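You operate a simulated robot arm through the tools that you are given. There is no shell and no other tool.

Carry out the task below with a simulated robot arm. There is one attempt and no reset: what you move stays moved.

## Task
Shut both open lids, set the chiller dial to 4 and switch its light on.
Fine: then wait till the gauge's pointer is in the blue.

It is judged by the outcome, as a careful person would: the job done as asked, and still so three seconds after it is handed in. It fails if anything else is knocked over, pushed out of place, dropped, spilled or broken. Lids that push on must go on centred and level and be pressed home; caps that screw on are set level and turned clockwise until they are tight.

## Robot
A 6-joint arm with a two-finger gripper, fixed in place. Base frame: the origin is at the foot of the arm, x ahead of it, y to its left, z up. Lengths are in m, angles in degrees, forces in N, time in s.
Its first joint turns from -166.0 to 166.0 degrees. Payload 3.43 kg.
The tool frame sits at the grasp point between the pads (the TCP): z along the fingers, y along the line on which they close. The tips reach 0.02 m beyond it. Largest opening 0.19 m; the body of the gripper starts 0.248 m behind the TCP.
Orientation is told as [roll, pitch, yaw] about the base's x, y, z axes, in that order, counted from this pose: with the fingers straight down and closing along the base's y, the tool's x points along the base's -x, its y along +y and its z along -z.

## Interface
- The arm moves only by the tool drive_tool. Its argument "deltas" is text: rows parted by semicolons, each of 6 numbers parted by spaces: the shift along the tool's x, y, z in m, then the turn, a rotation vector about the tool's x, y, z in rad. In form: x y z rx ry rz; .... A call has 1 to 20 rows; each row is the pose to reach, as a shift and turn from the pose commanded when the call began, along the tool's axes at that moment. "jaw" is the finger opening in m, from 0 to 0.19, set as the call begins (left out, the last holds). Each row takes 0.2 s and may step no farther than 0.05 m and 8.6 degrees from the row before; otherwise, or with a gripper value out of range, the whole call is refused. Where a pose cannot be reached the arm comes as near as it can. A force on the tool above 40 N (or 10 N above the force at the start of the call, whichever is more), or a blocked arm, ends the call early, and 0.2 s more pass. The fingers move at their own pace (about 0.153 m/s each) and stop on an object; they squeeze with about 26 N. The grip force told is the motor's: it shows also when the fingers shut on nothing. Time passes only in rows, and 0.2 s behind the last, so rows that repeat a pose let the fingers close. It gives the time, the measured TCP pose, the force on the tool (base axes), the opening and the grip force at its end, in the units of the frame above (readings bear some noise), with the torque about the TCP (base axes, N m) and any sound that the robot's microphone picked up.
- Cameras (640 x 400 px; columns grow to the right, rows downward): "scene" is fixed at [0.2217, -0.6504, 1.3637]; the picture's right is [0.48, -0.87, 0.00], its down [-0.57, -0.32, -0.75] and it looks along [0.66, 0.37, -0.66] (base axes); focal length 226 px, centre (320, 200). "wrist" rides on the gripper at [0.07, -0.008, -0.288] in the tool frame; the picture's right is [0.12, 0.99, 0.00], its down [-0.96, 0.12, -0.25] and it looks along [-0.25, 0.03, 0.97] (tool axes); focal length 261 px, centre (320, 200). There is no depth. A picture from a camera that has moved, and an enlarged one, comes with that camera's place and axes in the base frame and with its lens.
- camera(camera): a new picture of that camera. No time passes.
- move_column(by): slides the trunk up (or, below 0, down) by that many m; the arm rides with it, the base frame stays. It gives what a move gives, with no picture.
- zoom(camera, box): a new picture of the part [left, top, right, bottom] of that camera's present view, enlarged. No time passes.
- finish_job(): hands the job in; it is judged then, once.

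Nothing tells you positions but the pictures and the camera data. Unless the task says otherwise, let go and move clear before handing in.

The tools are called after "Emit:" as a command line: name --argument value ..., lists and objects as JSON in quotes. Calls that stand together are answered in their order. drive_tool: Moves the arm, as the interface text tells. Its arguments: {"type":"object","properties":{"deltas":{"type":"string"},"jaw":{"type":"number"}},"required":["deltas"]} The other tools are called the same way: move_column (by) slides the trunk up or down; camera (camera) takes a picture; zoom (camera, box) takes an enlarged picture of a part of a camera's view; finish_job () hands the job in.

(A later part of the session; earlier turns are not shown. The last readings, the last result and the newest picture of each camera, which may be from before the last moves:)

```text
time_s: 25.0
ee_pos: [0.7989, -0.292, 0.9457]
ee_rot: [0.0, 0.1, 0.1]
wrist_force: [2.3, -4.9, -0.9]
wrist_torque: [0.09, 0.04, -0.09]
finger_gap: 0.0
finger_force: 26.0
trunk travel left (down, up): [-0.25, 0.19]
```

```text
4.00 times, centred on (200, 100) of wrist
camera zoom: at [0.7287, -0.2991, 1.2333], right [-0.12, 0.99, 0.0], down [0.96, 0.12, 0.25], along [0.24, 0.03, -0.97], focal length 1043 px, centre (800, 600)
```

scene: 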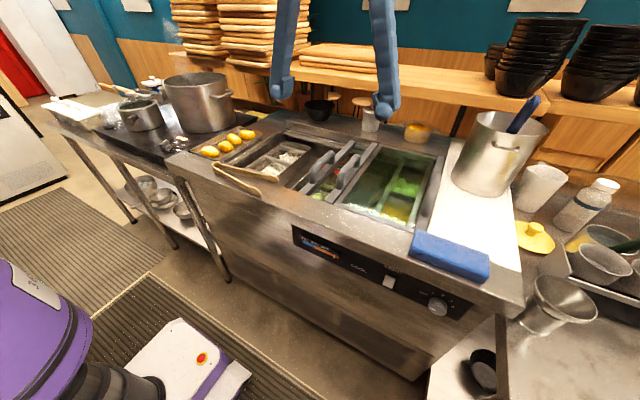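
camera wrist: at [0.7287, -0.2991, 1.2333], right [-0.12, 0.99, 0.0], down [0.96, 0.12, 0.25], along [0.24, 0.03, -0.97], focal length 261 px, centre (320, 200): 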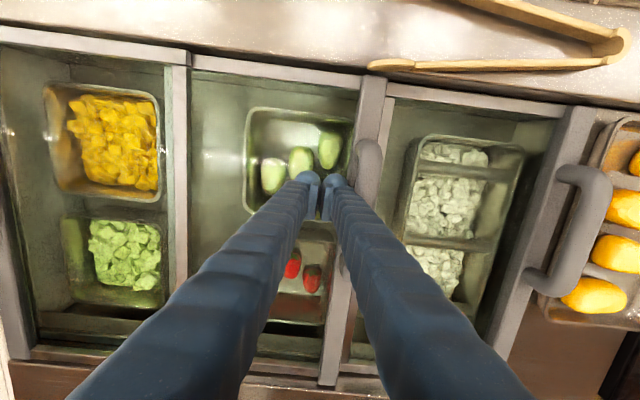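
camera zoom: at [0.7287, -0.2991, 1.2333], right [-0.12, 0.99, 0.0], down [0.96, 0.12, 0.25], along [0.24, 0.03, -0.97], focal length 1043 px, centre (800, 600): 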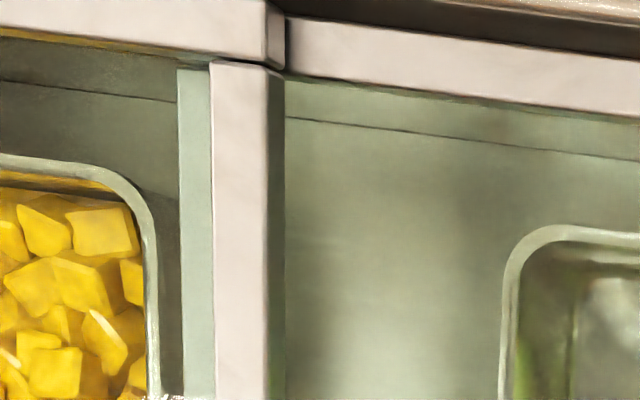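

The two frames overlap but aren't quite aligned, with about 1 cm left to go. I'll press on in 2 mm steps until it reaches its stop.

Emit:
drive_tool --deltas "0 0.002 0 0 0 0; 0 0.004 0 0 0 0; 0 0.006 0 0 0 0; 0 0.008 0 0 0 0"

Emit:
zoom --camera "wrist" --box '[320, 60, 480, 160]'

Emit:
zoom --camera "wrist" --box '[120, 50, 280, 150]'

```text
time_s: 26.0
ee_pos: [0.7989, -0.2832, 0.9454]
ee_rot: [0.0, 0.1, -0.1]
wrist_force: [0.8, -2.1, 1.4]
wrist_torque: [0.08, 0.03, -0.02]
finger_gap: 0.0
finger_force: 26.2
trunk travel left (down, up): [-0.25, 0.19]
```

```text
4.00 times, centred on (400, 110) of wrist
camera zoom: at [0.7282, -0.2911, 1.233], right [-0.12, 0.99, 0.0], down [0.96, 0.11, 0.25], along [0.24, 0.03, -0.97], focal length 1043 px, centre (0, 560)
```

zoom: 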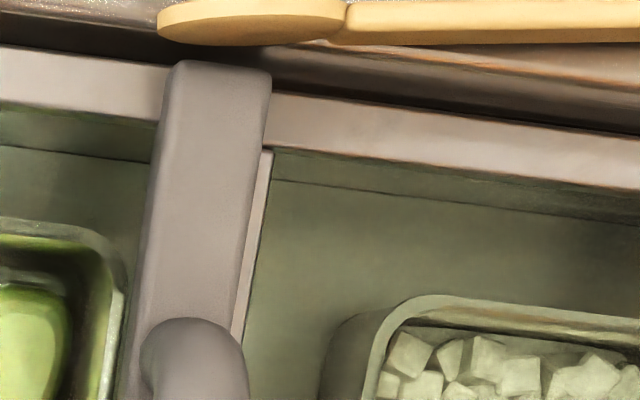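

```text
4.00 times, centred on (200, 100) of wrist
camera zoom: at [0.7282, -0.2911, 1.233], right [-0.12, 0.99, 0.0], down [0.96, 0.11, 0.25], along [0.24, 0.03, -0.97], focal length 1043 px, centre (800, 600)
```

zoom: 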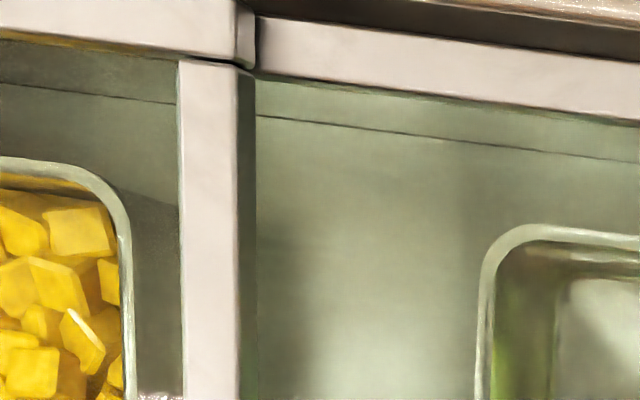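

The frames are now almost exactly overlapped, but there's no stop force yet. I'll nudge 2 mm at a time to feel for the stop.

Emit:
drive_tool --deltas "0 0.001 0 0 0 0; 0 0.002 0 0 0 0; 0 0.003 0 0 0 0"

Emit:
zoom --camera "wrist" --box '[320, 60, 480, 160]'

Emit:
zoom --camera "wrist" --box '[120, 50, 280, 150]'

```text
time_s: 26.8
ee_pos: [0.798, -0.2802, 0.9452]
ee_rot: [0.1, 0.0, 0.0]
wrist_force: [0.3, -1.0, -0.5]
wrist_torque: [0.0, 0.03, 0.0]
finger_gap: 0.0
finger_force: 26.6
trunk travel left (down, up): [-0.25, 0.19]
```

```text
4.00 times, centred on (400, 110) of wrist
camera zoom: at [0.728, -0.2879, 1.2327], right [-0.12, 0.99, 0.0], down [0.96, 0.11, 0.25], along [0.24, 0.03, -0.97], focal length 1043 px, centre (0, 560)
```

zoom: 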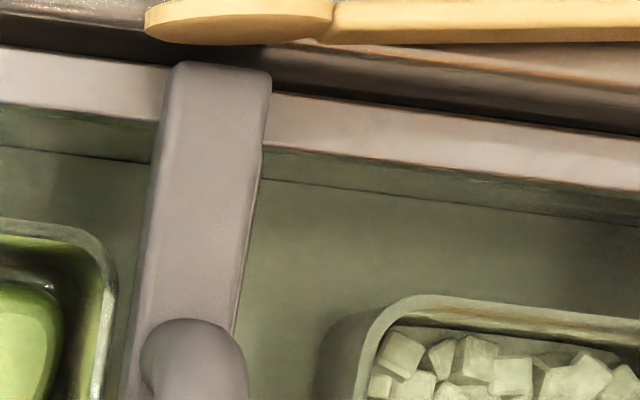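

```text
4.00 times, centred on (200, 100) of wrist
camera zoom: at [0.728, -0.2879, 1.2327], right [-0.12, 0.99, 0.0], down [0.96, 0.11, 0.25], along [0.24, 0.03, -0.97], focal length 1043 px, centre (800, 600)
```

zoom: 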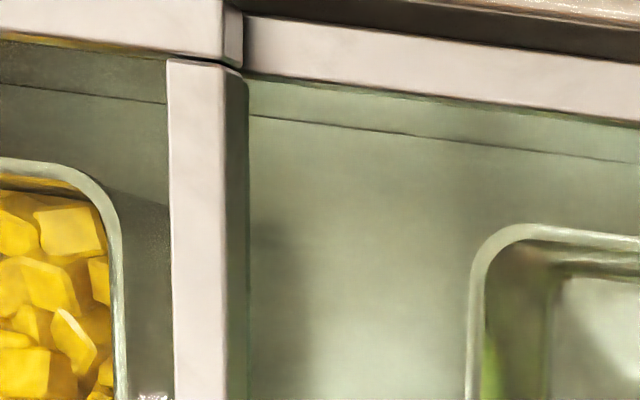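

The middle lid's bar now fully covers the left lid's edge frame, and its right edge is still under the right lid's frame. I'll try 4 mm more to see whether there's a stop.

Emit:
drive_tool --deltas "0 0.001 0 0 0 0; 0 0.002 0 0 0 0; 0 0.003 0 0 0 0; 0 0.004 0 0 0 0"

Emit:
zoom --camera "wrist" --box '[320, 60, 480, 160]'

Emit:
zoom --camera "wrist" --box '[120, 50, 280, 150]'

```text
time_s: 27.8
ee_pos: [0.7974, -0.2768, 0.9446]
ee_rot: [0.0, 0.1, 0.1]
wrist_force: [0.2, -0.2, -0.5]
wrist_torque: [0.0, -0.01, -0.01]
finger_gap: 0.0002
finger_force: 25.5
trunk travel left (down, up): [-0.25, 0.19]
```

```text
4.00 times, centred on (400, 110) of wrist
camera zoom: at [0.728, -0.2844, 1.2326], right [-0.12, 0.99, 0.0], down [0.96, 0.11, 0.25], along [0.24, 0.03, -0.97], focal length 1043 px, centre (0, 560)
```

zoom: 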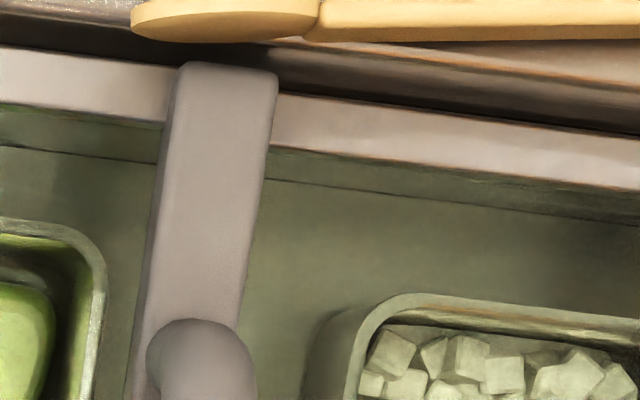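

```text
4.00 times, centred on (200, 100) of wrist
camera zoom: at [0.728, -0.2844, 1.2326], right [-0.12, 0.99, 0.0], down [0.96, 0.11, 0.25], along [0.24, 0.03, -0.97], focal length 1043 px, centre (800, 600)
```

zoom: 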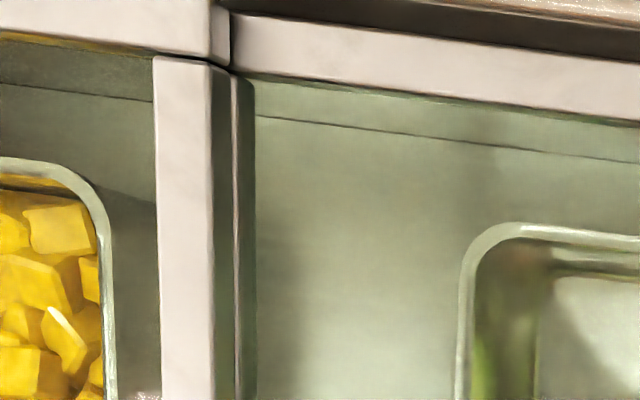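

The finger lost contact, so the lid may have slipped ahead to a detent. I'll hold still and look again.

Emit:
drive_tool --deltas "0 0 0 0 0 0; 0 0 0 0 0 0; 0 0 0 0 0 0"

Emit:
camera --camera "wrist"

Emit:
zoom --camera "wrist" --box '[320, 60, 480, 160]'

Emit:
zoom --camera "wrist" --box '[280, 100, 400, 200]'

Emit:
zoom --camera "scene" --box '[260, 110, 400, 210]'

```text
time_s: 28.6
ee_pos: [0.7986, -0.2771, 0.9448]
ee_rot: [0.0, 0.1, 0.0]
wrist_force: [0.5, 0.1, 0.0]
wrist_torque: [0.02, 0.01, 0.0]
finger_gap: 0.0
finger_force: 25.7
trunk travel left (down, up): [-0.25, 0.19]
```

```text
taken
camera wrist: at [0.728, -0.2844, 1.2327], right [-0.12, 0.99, 0.0], down [0.96, 0.11, 0.25], along [0.24, 0.03, -0.97], focal length 261 px, centre (320, 200)
```

wrist: 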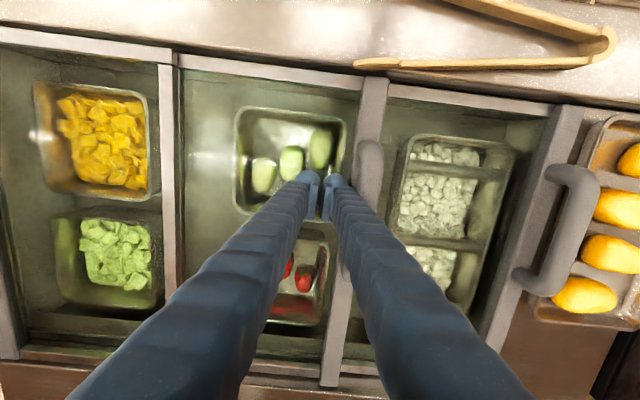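

```text
4.00 times, centred on (400, 110) of wrist
camera zoom: at [0.728, -0.2844, 1.2327], right [-0.12, 0.99, 0.0], down [0.96, 0.11, 0.25], along [0.24, 0.03, -0.97], focal length 1043 px, centre (0, 560)
```

zoom: 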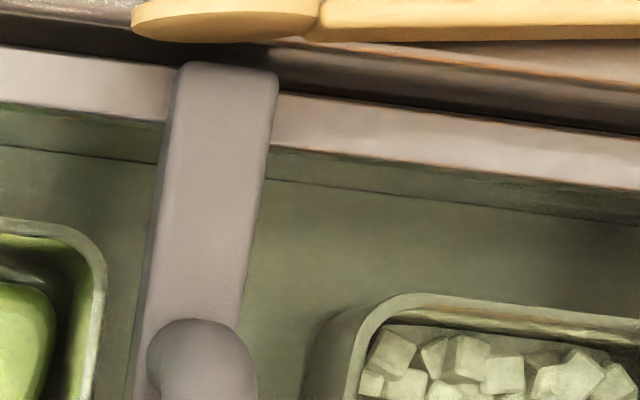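

```text
4.00 times, centred on (340, 150) of wrist
camera zoom: at [0.728, -0.2844, 1.2327], right [-0.12, 0.99, 0.0], down [0.96, 0.11, 0.25], along [0.24, 0.03, -0.97], focal length 1043 px, centre (240, 400)
```

zoom: 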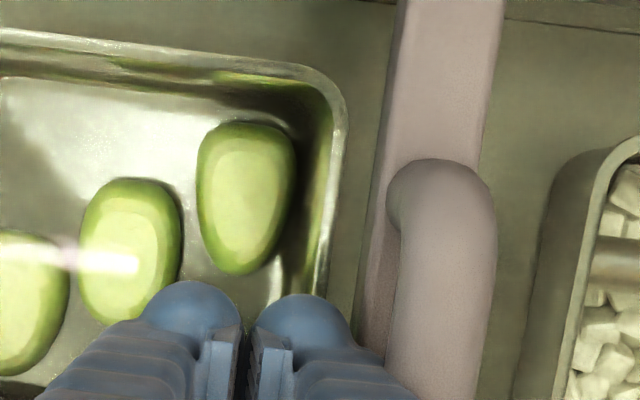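

```text
4.00 times, centred on (330, 160) of scene
camera zoom: at [0.2217, -0.6504, 1.3637], right [0.48, -0.87, 0.0], down [-0.57, -0.32, -0.75], along [0.66, 0.37, -0.66], focal length 906 px, centre (280, 360)
```

zoom: 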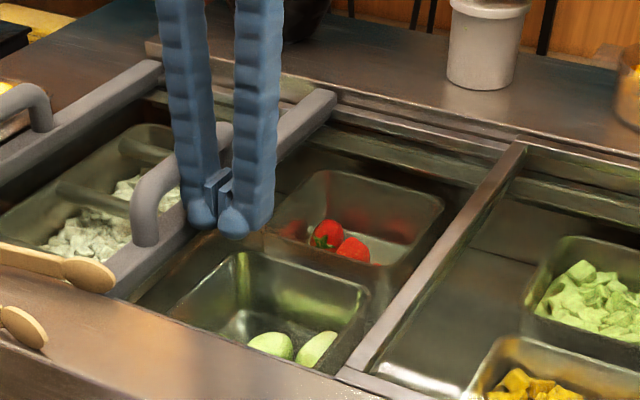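

The lid came to rest slightly ahead of the finger. I'll close the gap and press lightly to see if it's at a stop.

Emit:
drive_tool --deltas "0 0.002 0 0 0 0; 0 0.004 0 0 0 0; 0 0.005 0 0 0 0"

Emit:
zoom --camera "wrist" --box '[280, 60, 440, 160]'

Emit:
zoom --camera "wrist" --box '[120, 50, 280, 150]'

```text
time_s: 29.4
ee_pos: [0.7985, -0.274, 0.9454]
ee_rot: [0.0, 0.1, 0.0]
wrist_force: [-1.5, -18.8, -1.6]
wrist_torque: [0.5, -0.09, 0.13]
finger_gap: 0.0
finger_force: 26.1
trunk travel left (down, up): [-0.25, 0.19]
```

```text
4.00 times, centred on (360, 110) of wrist
camera zoom: at [0.7279, -0.2816, 1.2327], right [-0.12, 0.99, 0.0], down [0.96, 0.11, 0.25], along [0.24, 0.03, -0.97], focal length 1043 px, centre (160, 560)
```

zoom: 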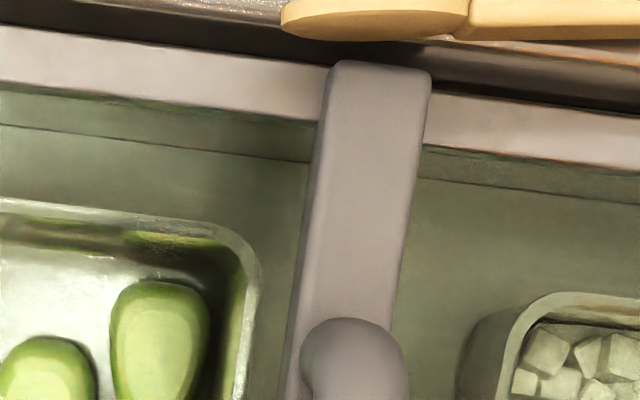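

```text
4.00 times, centred on (200, 100) of wrist
camera zoom: at [0.7279, -0.2816, 1.2327], right [-0.12, 0.99, 0.0], down [0.96, 0.11, 0.25], along [0.24, 0.03, -0.97], focal length 1043 px, centre (800, 600)
```

zoom: 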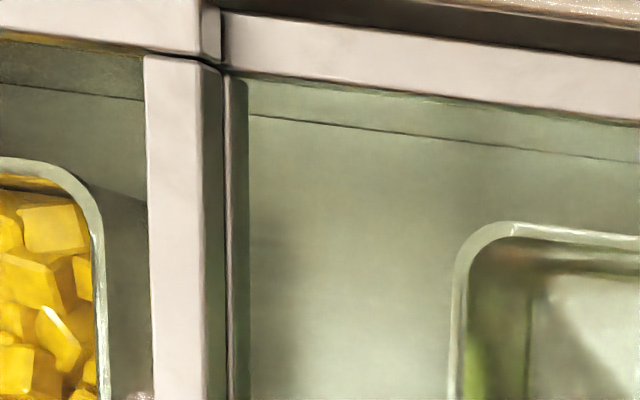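

The middle lid is at its stop with about 19 N, so both lids are shut. I'll back away and lift, then study the control panel closely.

Emit:
drive_tool --deltas "0 -0.015 0 0 0 0; 0 -0.015 -0.04 0 0 0; 0 -0.015 -0.08 0 0 0; 0 -0.015 -0.12 0 0 0; 0 -0.015 -0.16 0 0 0"

Emit:
zoom --camera "scene" --box '[410, 270, 490, 330]'

Emit:
zoom --camera "scene" --box '[345, 250, 425, 310]'

Emit:
zoom --camera "scene" --box '[285, 215, 365, 275]'

Emit:
zoom --camera "scene" --box '[180, 100, 460, 260]'

```text
time_s: 30.6
ee_pos: [0.7978, -0.2863, 1.1046]
ee_rot: [0.0, 0.1, 0.1]
wrist_force: [-0.6, 0.3, 0.4]
wrist_torque: [-0.04, -0.05, -0.03]
finger_gap: 0.0
finger_force: 25.8
trunk travel left (down, up): [-0.25, 0.19]
```

```text
6.67 times, centred on (450, 300) of scene
camera zoom: at [0.2217, -0.6504, 1.3637], right [0.48, -0.87, 0.0], down [-0.57, -0.32, -0.75], along [0.66, 0.37, -0.66], focal length 1510 px, centre (-547, -467)
```

zoom: 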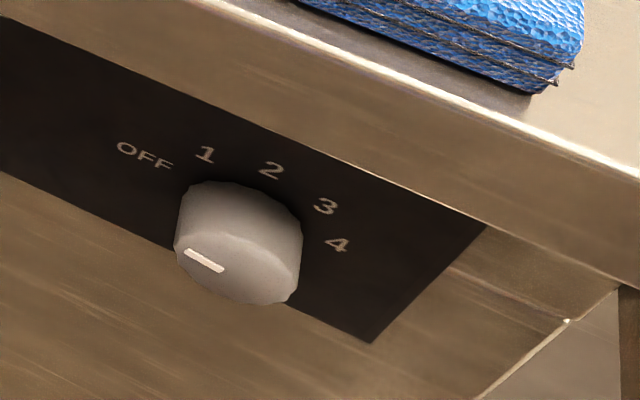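

```text
6.67 times, centred on (385, 280) of scene
camera zoom: at [0.2217, -0.6504, 1.3637], right [0.48, -0.87, 0.0], down [-0.57, -0.32, -0.75], along [0.66, 0.37, -0.66], focal length 1510 px, centre (-113, -333)
```

zoom: 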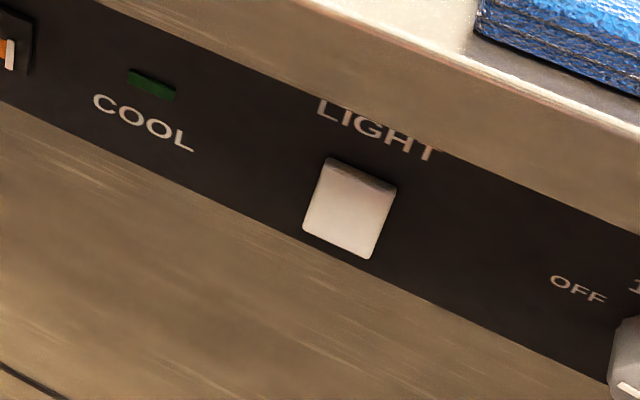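

```text
6.67 times, centred on (325, 245) of scene
camera zoom: at [0.2217, -0.6504, 1.3637], right [0.48, -0.87, 0.0], down [-0.57, -0.32, -0.75], along [0.66, 0.37, -0.66], focal length 1510 px, centre (287, -100)
```

zoom: 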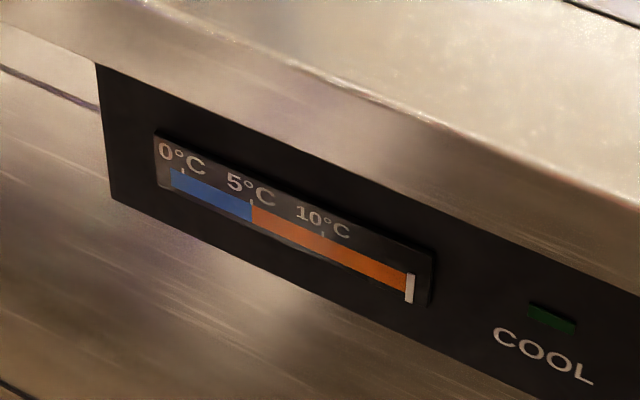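

```text
2.29 times, centred on (320, 180) of scene
camera zoom: at [0.2217, -0.6504, 1.3637], right [0.48, -0.87, 0.0], down [-0.57, -0.32, -0.75], along [0.66, 0.37, -0.66], focal length 518 px, centre (320, 246)
```

zoom: 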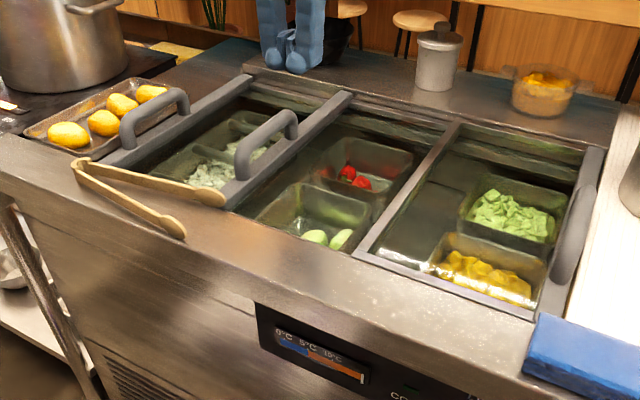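

Both lids look shut and nothing is displaced. The dial's mark points to OFF at about -80°, position 4 is at about +80° clockwise, and LIGHT is a small rocker or button. I'll bring the arm in front of the counter and tilt it to look at the panel head-on.

Emit:
drive_tool --deltas "0.04 -0.03 -0.01 0 0 0; 0.08 -0.06 -0.02 0 0 0; 0.12 -0.09 -0.03 0 0 0; 0.16 -0.12 -0.04 0 0 0; 0.2 -0.15 -0.045 0 0 0; 0.24 -0.18 -0.045 0 0 0; 0.28 -0.21 -0.045 0 0 0; 0.32 -0.24 -0.045 0 0 0; 0.355 -0.265 -0.045 0 0 0"

Emit:
drive_tool --deltas "0.005 -0.015 0 0 -0.14 0; 0.01 -0.03 0 0 -0.28 0; 0.015 -0.045 0.02 0 -0.42 0; 0.02 -0.06 0.05 0 -0.56 0; 0.025 -0.075 0.08 0 -0.70 0; 0.03 -0.09 0.11 0 -0.82 0; 0.03 -0.105 0.14 0 -0.87 0; 0.03 -0.12 0.16 0 -0.87 0" --jaw 0.1

Emit:
camera --camera "wrist"

Emit:
camera --camera "scene"

```text
refused: row 1 steps farther than a row can; nothing moved
```

```text
time_s: 32.2
ee_pos: [0.7155, -0.2818, 0.9522]
ee_rot: [21.5, -41.1, -10.0]
wrist_force: [-54.8, 0.0, 63.5]
wrist_torque: [-0.65, -0.16, 1.54]
finger_gap: 0.0988
finger_force: 0.0
trunk travel left (down, up): [-0.25, 0.19]
stopped in row 8: the force on the tool passed its limit at 460 N (the readings are from after the stop); the commanded pose is now the measured one
```

```text
taken
camera wrist: at [0.4728, -0.3535, 1.1057], right [-0.17, 0.97, 0.2], down [0.54, -0.08, 0.84], along [0.82, 0.25, -0.51], focal length 261 px, centre (320, 200)
```

wrist: 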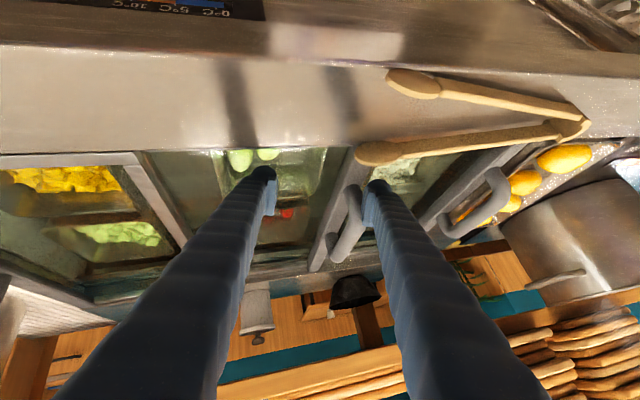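

```text
taken
```

scene: 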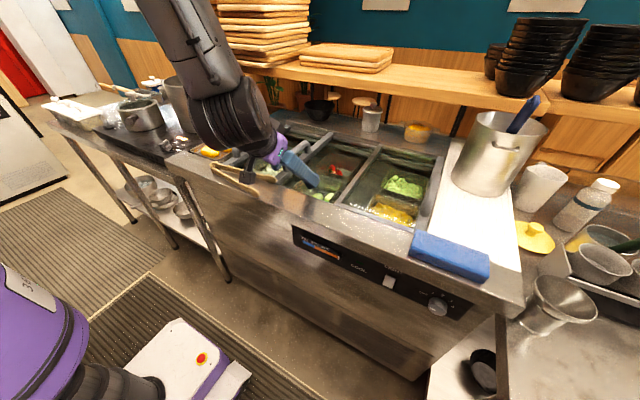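

My first move was refused and the second ran from the wrong place, so the fingers hit something near the middle lid's handle. I'll stop and assess before any more motion.

Emit:
zoom --camera "scene" --box '[180, 90, 360, 210]'

Emit:
zoom --camera "wrist" --box '[220, 60, 460, 280]'

Emit:
zoom --camera "scene" --box '[240, 120, 360, 210]'

```text
3.33 times, centred on (270, 150) of scene
camera zoom: at [0.2217, -0.6504, 1.3637], right [0.48, -0.87, 0.0], down [-0.57, -0.32, -0.75], along [0.66, 0.37, -0.66], focal length 755 px, centre (487, 367)
```

zoom: 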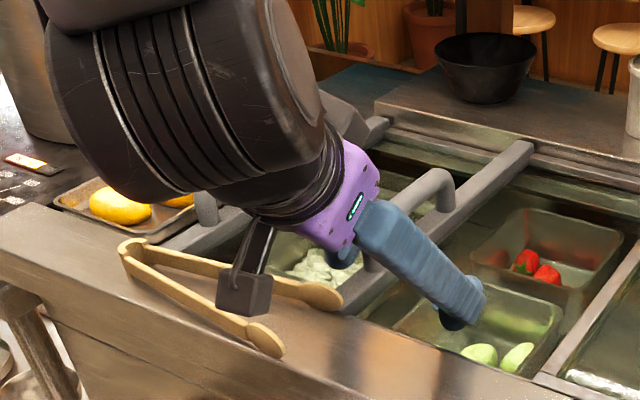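

```text
1.82 times, centred on (340, 170) of wrist
camera zoom: at [0.4728, -0.3535, 1.1057], right [-0.17, 0.97, 0.2], down [0.54, -0.08, 0.84], along [0.82, 0.25, -0.51], focal length 474 px, centre (284, 254)
```

zoom: 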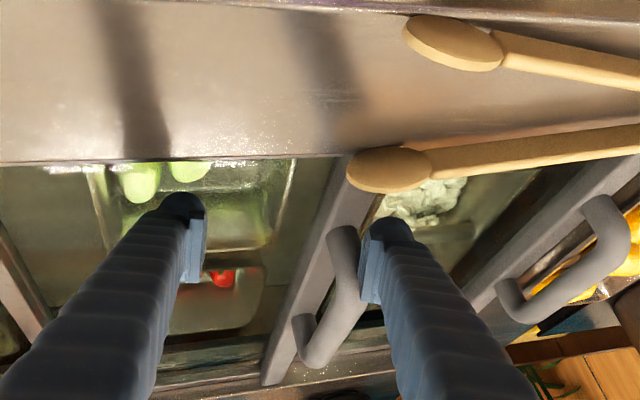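

```text
4.44 times, centred on (300, 165) of scene
camera zoom: at [0.2217, -0.6504, 1.3637], right [0.48, -0.87, 0.0], down [-0.57, -0.32, -0.75], along [0.66, 0.37, -0.66], focal length 1006 px, centre (409, 356)
```

zoom: 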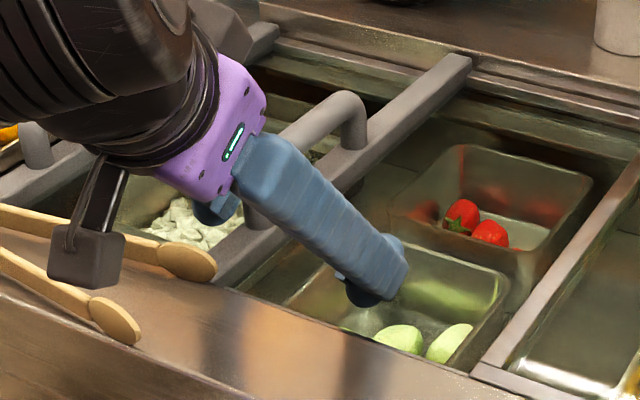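

The lids look roughly in place. I'll take the same zoomed views as before for a direct comparison of the tongs, lids and tray.

Emit:
zoom --camera "scene" --box '[260, 110, 400, 210]'

Emit:
zoom --camera "scene" --box '[180, 100, 460, 260]'

```text
4.00 times, centred on (330, 160) of scene
camera zoom: at [0.2217, -0.6504, 1.3637], right [0.48, -0.87, 0.0], down [-0.57, -0.32, -0.75], along [0.66, 0.37, -0.66], focal length 906 px, centre (280, 360)
```

zoom: 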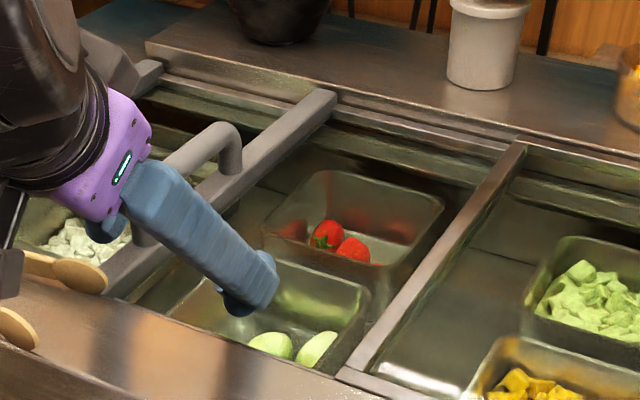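

```text
2.29 times, centred on (320, 180) of scene
camera zoom: at [0.2217, -0.6504, 1.3637], right [0.48, -0.87, 0.0], down [-0.57, -0.32, -0.75], along [0.66, 0.37, -0.66], focal length 518 px, centre (320, 246)
```

zoom: 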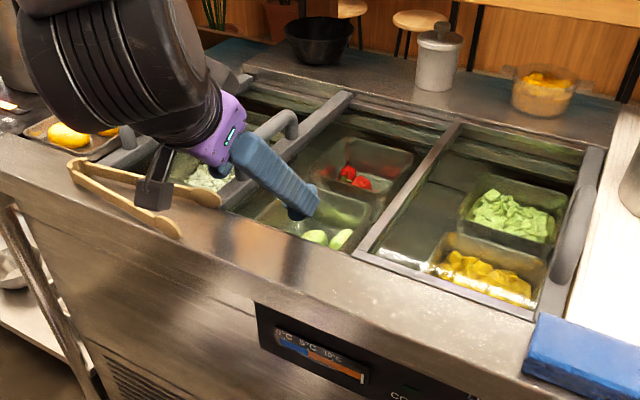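

Fixed features and both lids match the earlier views. The tongs have shifted about 8 mm and the tool is still pressing down on something. I'll lift straight up in base coordinates, very gently.

Emit:
drive_tool --deltas "-0.0066 0.0028 -0.007 0 0 0; -0.0131 0.0055 -0.014 0 0 0; -0.0197 0.0083 -0.021 0 0 0; -0.0263 0.011 -0.028 0 0 0"

Emit:
zoom --camera "scene" --box '[180, 100, 460, 260]'

Emit:
camera --camera "wrist"

```text
time_s: 33.2
ee_pos: [0.7233, -0.2825, 0.9835]
ee_rot: [21.6, -40.5, -10.1]
wrist_force: [-0.5, 0.2, 0.7]
wrist_torque: [-0.03, 0.01, 0.0]
finger_gap: 0.1
finger_force: 0.1
trunk travel left (down, up): [-0.25, 0.19]
```

```text
2.29 times, centred on (320, 180) of scene
camera zoom: at [0.2217, -0.6504, 1.3637], right [0.48, -0.87, 0.0], down [-0.57, -0.32, -0.75], along [0.66, 0.37, -0.66], focal length 518 px, centre (320, 246)
```

zoom: 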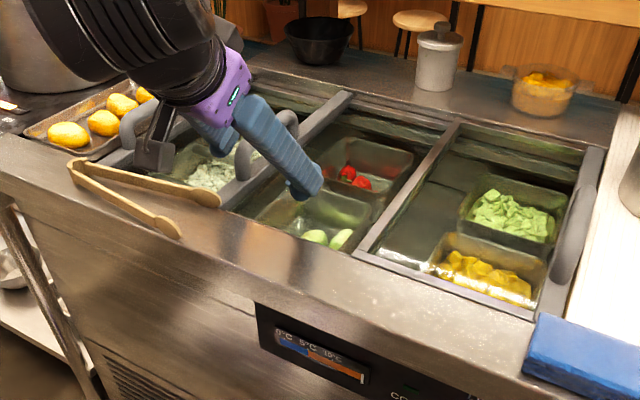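

```text
taken
camera wrist: at [0.4809, -0.3555, 1.1395], right [-0.16, 0.97, 0.2], down [0.55, -0.08, 0.83], along [0.82, 0.25, -0.52], focal length 261 px, centre (320, 200)
```

wrist: 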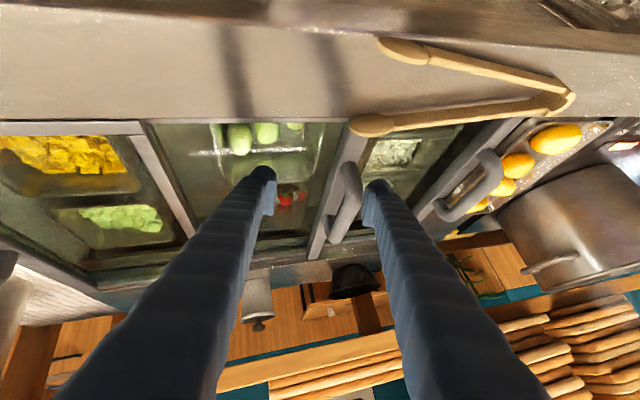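

The contact force is gone, and the lids, trays and pans all look intact. The arm had hit a wrist singularity with the tool in line with the forearm. I'll lift well clear before turning the tool back to straight down, in small checked steps.

Emit:
drive_tool --deltas "-0.0263 0.011 -0.028 0 0 0; -0.0526 0.022 -0.056 0 0 0; -0.079 0.033 -0.084 0 0 0; -0.105 0.044 -0.112 0 0 0"

```text
time_s: 34.2
ee_pos: [0.7234, -0.2847, 1.1447]
ee_rot: [21.6, -40.6, -10.0]
wrist_force: [-0.2, 0.2, 0.2]
wrist_torque: [-0.03, 0.02, -0.05]
finger_gap: 0.0999
finger_force: 0.1
trunk travel left (down, up): [-0.25, 0.19]
```

That lift went as commanded. I'll start rotating back towards straight down, checking after two steps.

Emit:
drive_tool --deltas "0 0 0 0.05 0.121 -0.006; 0 0 0 0.1 0.242 -0.011"

```text
time_s: 34.8
ee_pos: [0.7248, -0.2829, 1.1436]
ee_rot: [12.6, -27.4, -4.3]
wrist_force: [1.0, -0.5, -0.3]
wrist_torque: [-0.07, 0.06, -0.05]
finger_gap: 0.0998
finger_force: 0.0
trunk travel left (down, up): [-0.25, 0.19]
```

It's tracking well, so I'll finish the rotation back to straight down.

Emit:
drive_tool --deltas "0 0 0 0.05 0.121 -0.006; 0 0 0 0.1 0.242 -0.011; 0 0 0 0.15 0.363 -0.017; 0 0 0 0.198 0.485 -0.023"

Emit:
camera --camera "wrist"

Emit:
zoom --camera "scene" --box '[180, 100, 460, 260]'

```text
time_s: 35.8
ee_pos: [0.7259, -0.2845, 1.143]
ee_rot: [0.1, 0.2, 0.1]
wrist_force: [1.1, 0.6, -0.4]
wrist_torque: [-0.07, 0.14, -0.02]
finger_gap: 0.1
finger_force: 0.1
trunk travel left (down, up): [-0.25, 0.19]
```

```text
taken
camera wrist: at [0.6556, -0.2921, 1.4309], right [-0.12, 0.99, 0.0], down [0.96, 0.12, 0.24], along [0.24, 0.03, -0.97], focal length 261 px, centre (320, 200)
```

wrist: 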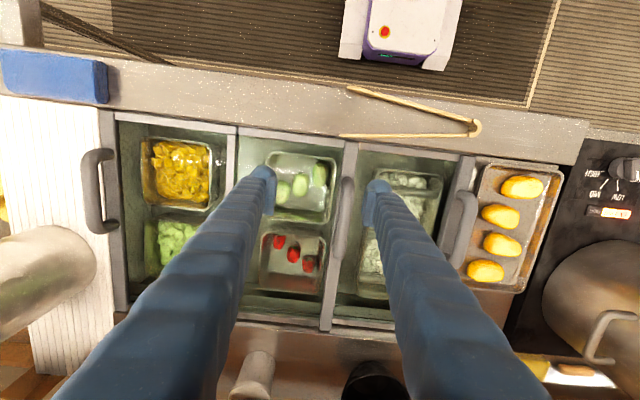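

```text
2.29 times, centred on (320, 180) of scene
camera zoom: at [0.2217, -0.6504, 1.3637], right [0.48, -0.87, 0.0], down [-0.57, -0.32, -0.75], along [0.66, 0.37, -0.66], focal length 518 px, centre (320, 246)
```

zoom: 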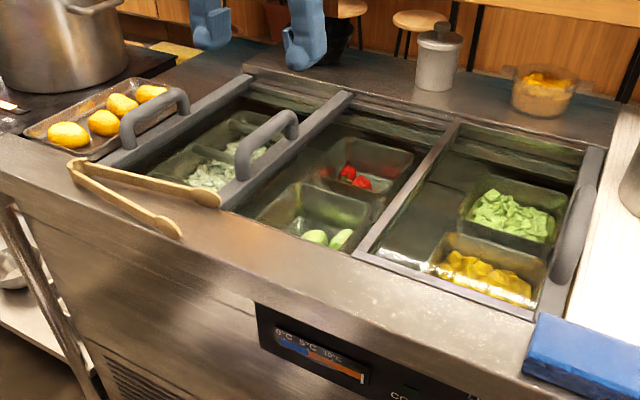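

The tool is straight down again. Comparing positions, the tongs moved only about 7 mm and everything else is unchanged. Next I'll move to the front-right of the counter with the tool down, where the arm has room to tilt without lining up with the forearm.

Emit:
drive_tool --deltas "0.025 -0.034 -0.004 0 0 0; 0.05 -0.068 -0.008 0 0 0; 0.075 -0.102 -0.012 0 0 0; 0.1 -0.136 -0.016 0 0 0; 0.125 -0.17 -0.02 0 0 0; 0.15 -0.204 -0.024 0 0 0; 0.175 -0.238 -0.028 0 0 0; 0.2 -0.272 -0.032 0 0 0; 0.225 -0.306 -0.036 0 0 0; 0.25 -0.34 -0.04 0 0 0; 0.275 -0.374 -0.04 0 0 0; 0.3 -0.408 -0.04 0 0 0"

```text
time_s: 38.4
ee_pos: [0.4231, -0.6934, 1.1821]
ee_rot: [0.1, 0.0, 0.1]
wrist_force: [-1.1, 0.0, -0.5]
wrist_torque: [0.06, -0.08, -0.01]
finger_gap: 0.1
finger_force: 0.1
trunk travel left (down, up): [-0.25, 0.19]
```

I'm in front of the counter with the tool down. I'll pitch up in small steps, checking how it tracks.

Emit:
drive_tool --deltas "0 0 0 0 -0.13 0; 0 0 0 0 -0.26 0; 0 0 0 0 -0.39 0"

Emit:
camera --camera "scene"

```text
time_s: 39.2
ee_pos: [0.4233, -0.6919, 1.184]
ee_rot: [0.1, -22.5, 0.1]
wrist_force: [-0.2, -0.2, 0.1]
wrist_torque: [0.02, -0.04, -0.03]
finger_gap: 0.0999
finger_force: 0.0
trunk travel left (down, up): [-0.25, 0.19]
```

```text
taken
```

scene: 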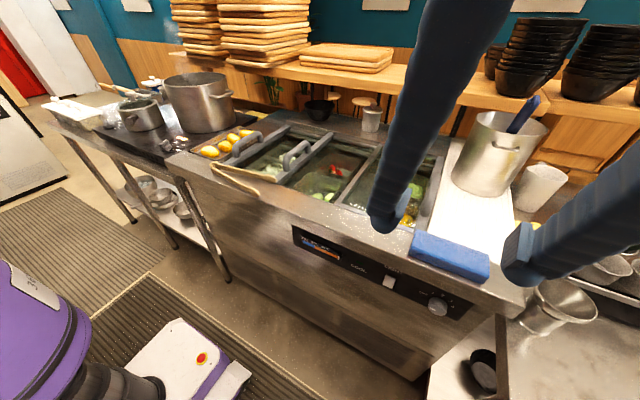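

It tracks exactly. I'll continue the pitch to about -45°.

Emit:
drive_tool --deltas "0 0 0 0 -0.13 0; 0 0 0 0 -0.26 0; 0 0 0 0 -0.39 0"

Emit:
camera --camera "wrist"

```text
time_s: 40.0
ee_pos: [0.4233, -0.6941, 1.1832]
ee_rot: [0.0, -44.9, 0.0]
wrist_force: [0.1, 0.0, -0.5]
wrist_torque: [0.0, 0.02, -0.01]
finger_gap: 0.1
finger_force: 0.0
trunk travel left (down, up): [-0.25, 0.19]
```

```text
taken
camera wrist: at [0.1708, -0.7011, 1.3377], right [-0.09, 0.99, -0.08], down [0.51, 0.12, 0.85], along [0.86, 0.03, -0.51], focal length 261 px, centre (320, 200)
```

wrist: 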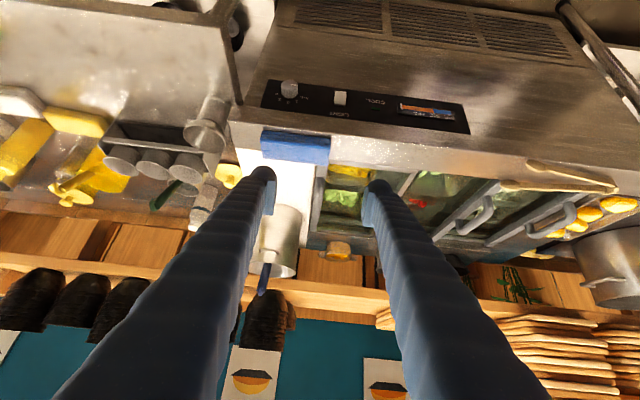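

The panel is in view, inverted at the top of the wrist picture. I'll zoom in to triangulate the dial and switch.

Emit:
zoom --camera "wrist" --box '[240, 60, 400, 160]'

Emit:
zoom --camera "wrist" --box '[255, 70, 355, 132]'

```text
4.00 times, centred on (320, 110) of wrist
camera zoom: at [0.1708, -0.7011, 1.3377], right [-0.09, 0.99, -0.08], down [0.51, 0.12, 0.85], along [0.86, 0.03, -0.51], focal length 1043 px, centre (320, 560)
```

zoom: 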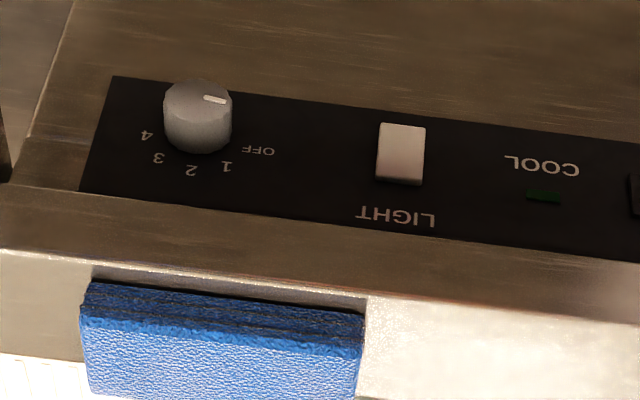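

```text
6.40 times, centred on (305, 101) of wrist
camera zoom: at [0.1708, -0.7011, 1.3377], right [-0.09, 0.99, -0.08], down [0.51, 0.12, 0.85], along [0.86, 0.03, -0.51], focal length 1668 px, centre (416, 834)
```

zoom: 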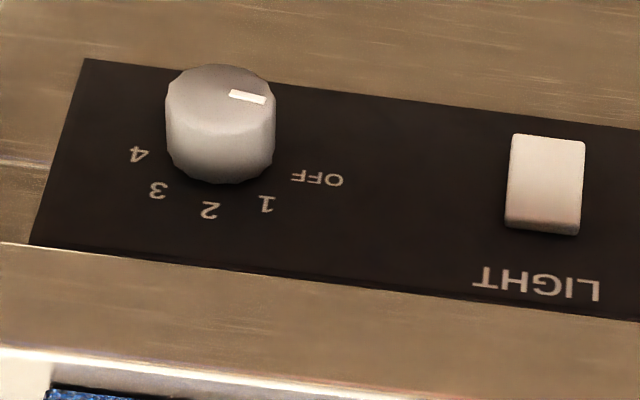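

Triangulation puts the panel face at x≈0.617, the dial centre at (y -0.791, z 0.763) with radius about 21 mm and protruding about 25 mm, and the light switch at (y -0.660, z 0.769). The lip underside is at z≈0.88 and overhangs to x≈0.57. I'll continue pitching until the tool is horizontal, at this safe height.

Emit:
drive_tool --deltas "0 0 0 0 -0.131 0; 0 0 0 0 -0.262 0; 0 0 0 0 -0.393 0"

```text
time_s: 40.8
ee_pos: [0.4245, -0.6918, 1.183]
ee_rot: [0.1, -67.2, -0.1]
wrist_force: [-0.8, -0.1, -0.4]
wrist_torque: [0.02, 0.05, -0.02]
finger_gap: 0.0999
finger_force: 0.1
trunk travel left (down, up): [-0.25, 0.19]
```

Emit:
drive_tool --deltas "0 0 0 0 -0.131 0; 0 0 0 0 -0.262 0; 0 0 0 0 -0.398 0"

Emit:
camera --camera "scene"

Emit:
camera --camera "wrist"

```text
time_s: 41.6
ee_pos: [0.4243, -0.6921, 1.1839]
ee_rot: [167.8, -89.9, -167.7]
wrist_force: [-0.1, 0.6, 0.1]
wrist_torque: [0.03, 0.07, -0.05]
finger_gap: 0.0996
finger_force: 0.1
trunk travel left (down, up): [-0.25, 0.19]
```

```text
taken
```

scene: 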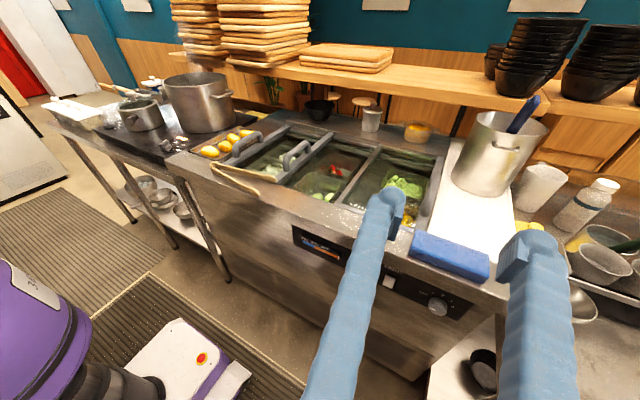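

```text
taken
camera wrist: at [0.1363, -0.7005, 1.1128], right [0.0, 0.99, -0.12], down [-0.25, 0.11, 0.96], along [0.97, 0.03, 0.25], focal length 261 px, centre (320, 200)
```

wrist: 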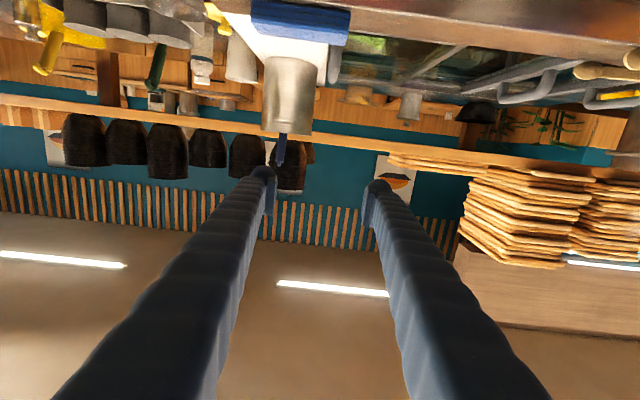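

The tool is horizontal, pointing at the counter. I'll lower it in front of the lip, staying about 12 cm clear of the counter front.

Emit:
drive_tool --deltas "0.045 0 0 0 0 0; 0.09 0 0 0 0 0; 0.135 0 0 0 0 0; 0.18 0 0 0 0 0; 0.22 0 0 0 0 0"

```text
time_s: 42.8
ee_pos: [0.4252, -0.6938, 0.9639]
ee_rot: [122.8, -89.9, -122.7]
wrist_force: [-0.7, -0.3, 0.0]
wrist_torque: [0.0, 0.03, 0.01]
finger_gap: 0.0998
finger_force: 0.1
trunk travel left (down, up): [-0.25, 0.19]
```

Emit:
drive_tool --deltas "0.04 0.01 0 0 0 0; 0.08 0.02 0 0 0 0; 0.12 0.03 0 0 0 0; 0.16 0.034 0 0 0 0; 0.195 0.034 0 0 0 0" --jaw 0.15

Emit:
camera --camera "wrist"

Emit:
camera --camera "scene"

```text
time_s: 44.0
ee_pos: [0.4247, -0.6614, 0.7688]
ee_rot: [103.4, -89.6, -102.8]
wrist_force: [0.1, -0.2, 0.0]
wrist_torque: [0.02, 0.03, -0.01]
finger_gap: 0.1499
finger_force: 0.0
out of reach, approached as far as the arm can: row 3, 4
trunk travel left (down, up): [-0.25, 0.19]
```

```text
taken
camera wrist: at [0.136, -0.6702, 0.6978], right [-0.01, 0.99, -0.11], down [-0.25, 0.11, 0.96], along [0.97, 0.03, 0.25], focal length 261 px, centre (320, 200)
```

wrist: 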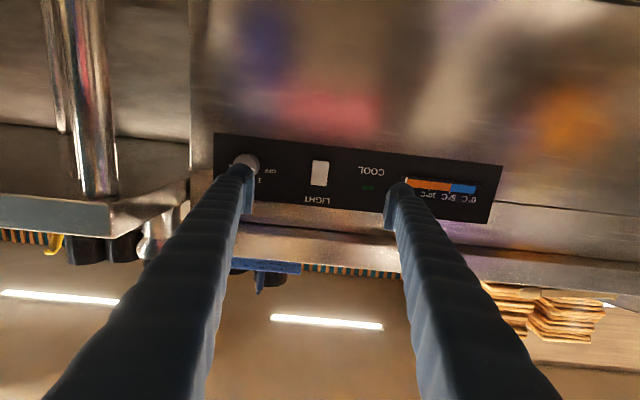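

```text
taken
```

scene: 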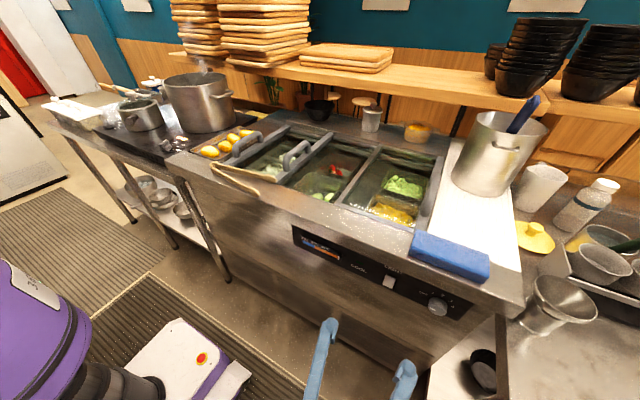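

I'm now level with the panel. I'll zoom in on the switch and dial from the front.

Emit:
zoom --camera "wrist" --box '[280, 140, 360, 210]'

Emit:
zoom --camera "wrist" --box '[210, 130, 330, 210]'

Emit:
zoom --camera "wrist" --box '[380, 150, 500, 220]'

```text
5.71 times, centred on (320, 175) of wrist
camera zoom: at [0.136, -0.6702, 0.6978], right [-0.01, 0.99, -0.11], down [-0.25, 0.11, 0.96], along [0.97, 0.03, 0.25], focal length 1489 px, centre (320, 343)
```

zoom: 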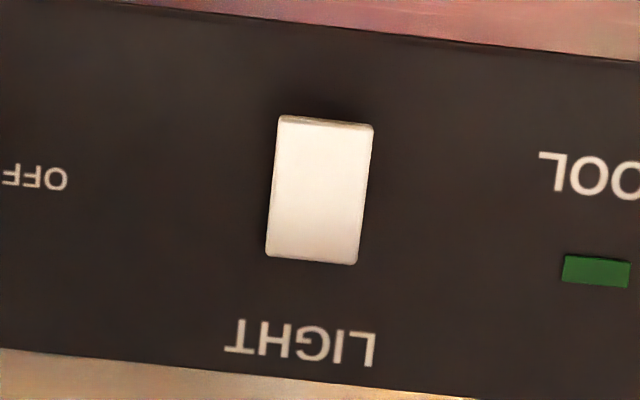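

```text
5.00 times, centred on (270, 170) of wrist
camera zoom: at [0.136, -0.6702, 0.6978], right [-0.01, 0.99, -0.11], down [-0.25, 0.11, 0.96], along [0.97, 0.03, 0.25], focal length 1303 px, centre (570, 350)
```

zoom: 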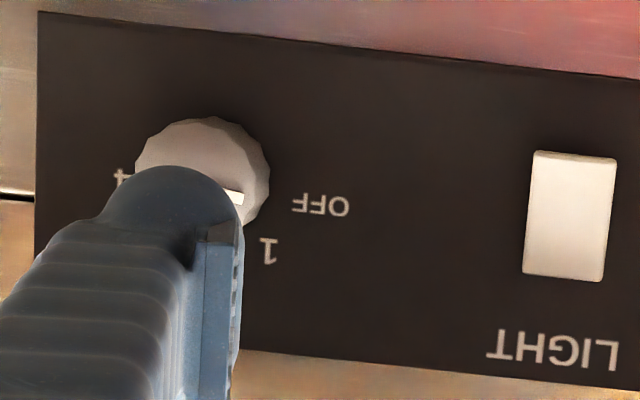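

```text
5.33 times, centred on (440, 185) of wrist
camera zoom: at [0.136, -0.6702, 0.6978], right [-0.01, 0.99, -0.11], down [-0.25, 0.11, 0.96], along [0.97, 0.03, 0.25], focal length 1390 px, centre (-320, 280)
```

zoom: 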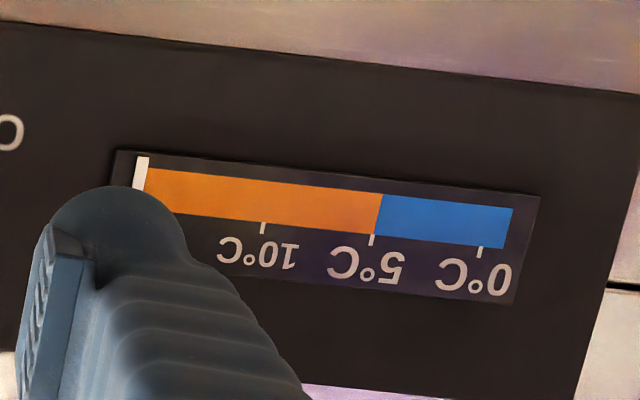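

The switch looks like a rocker. I'll look more closely from above to see which half sticks out.

Emit:
zoom --camera "scene" --box '[376, 268, 404, 292]'

Emit:
zoom --camera "wrist" --box '[304, 152, 336, 192]'

```text
16.00 times, centred on (390, 280) of scene
camera zoom: at [0.2217, -0.6504, 1.3637], right [0.48, -0.87, 0.0], down [-0.57, -0.32, -0.75], along [0.66, 0.37, -0.66], focal length 3623 px, centre (-800, -1080)
```

zoom: 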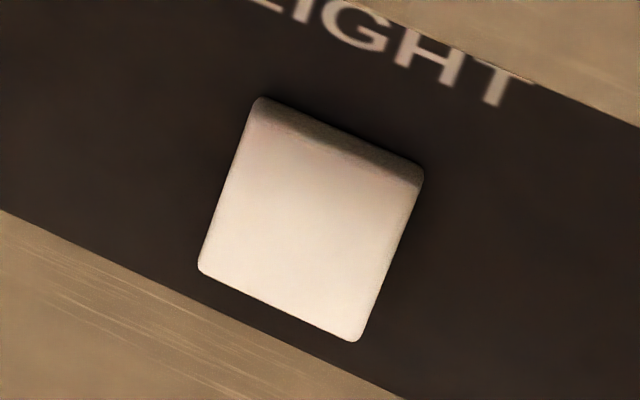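

```text
10.00 times, centred on (320, 172) of wrist
camera zoom: at [0.136, -0.6702, 0.6978], right [-0.01, 0.99, -0.11], down [-0.25, 0.11, 0.96], along [0.97, 0.03, 0.25], focal length 2606 px, centre (320, 480)
```

zoom: 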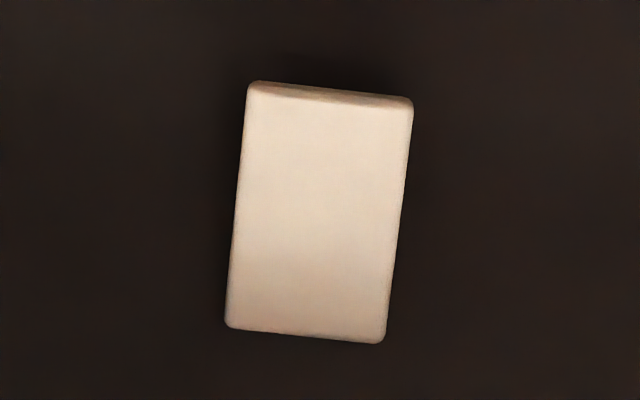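

The rocker's lower half sticks out a few millimetres more than its upper half, so it should be pressed at the bottom. I'll roll the gripper 90° about its axis first, which gives a narrow profile and suits the dial too, watching for joint limits.

Emit:
drive_tool --deltas "0 0 0 0 0 0.14; 0 0 0 0 0 0.28; 0 0 0 0 0 0.42; 0 0 0 0 0 0.56" --jaw 0.06

Emit:
camera --camera "wrist"

```text
time_s: 45.0
ee_pos: [0.4244, -0.6572, 0.7685]
ee_rot: [90.1, -57.7, -90.0]
wrist_force: [0.2, -0.4, 0.4]
wrist_torque: [0.01, 0.03, 0.02]
finger_gap: 0.0599
finger_force: 0.0
trunk travel left (down, up): [-0.25, 0.19]
```

```text
taken
camera wrist: at [0.1366, -0.6269, 0.7045], right [0.0, 0.9, 0.43], down [-0.25, -0.42, 0.87], along [0.97, -0.1, 0.22], focal length 261 px, centre (320, 200)
```

wrist: 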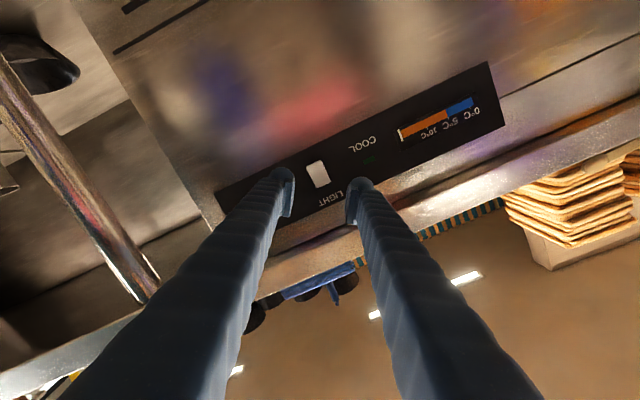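

The roll is tracking. I'll continue to the full 90°.

Emit:
drive_tool --deltas "0 0 0 0 0 0.144; 0 0 0 0 0 0.288; 0 0 0 0 0 0.432; 0 0 0 0 0 0.576; 0 0 0 0 0 0.72; 0 0 0 0 0 0.864; 0 0 0 0 0 1.01"

Emit:
camera --camera "wrist"

```text
time_s: 46.6
ee_pos: [0.4252, -0.6583, 0.7682]
ee_rot: [90.1, 0.2, -89.8]
wrist_force: [-0.1, 0.1, -0.3]
wrist_torque: [0.01, 0.02, -0.01]
finger_gap: 0.0601
finger_force: 0.0
trunk travel left (down, up): [-0.25, 0.19]
```

```text
taken
camera wrist: at [0.1366, -0.587, 0.7599], right [0.0, 0.12, 0.99], down [-0.25, -0.96, 0.11], along [0.97, -0.24, 0.03], focal length 261 px, centre (320, 200)
```

wrist: 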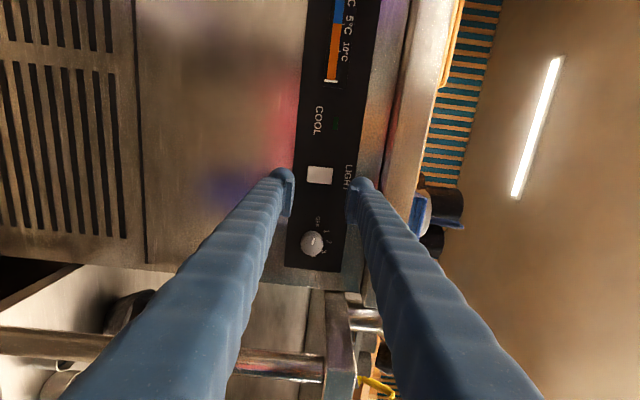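

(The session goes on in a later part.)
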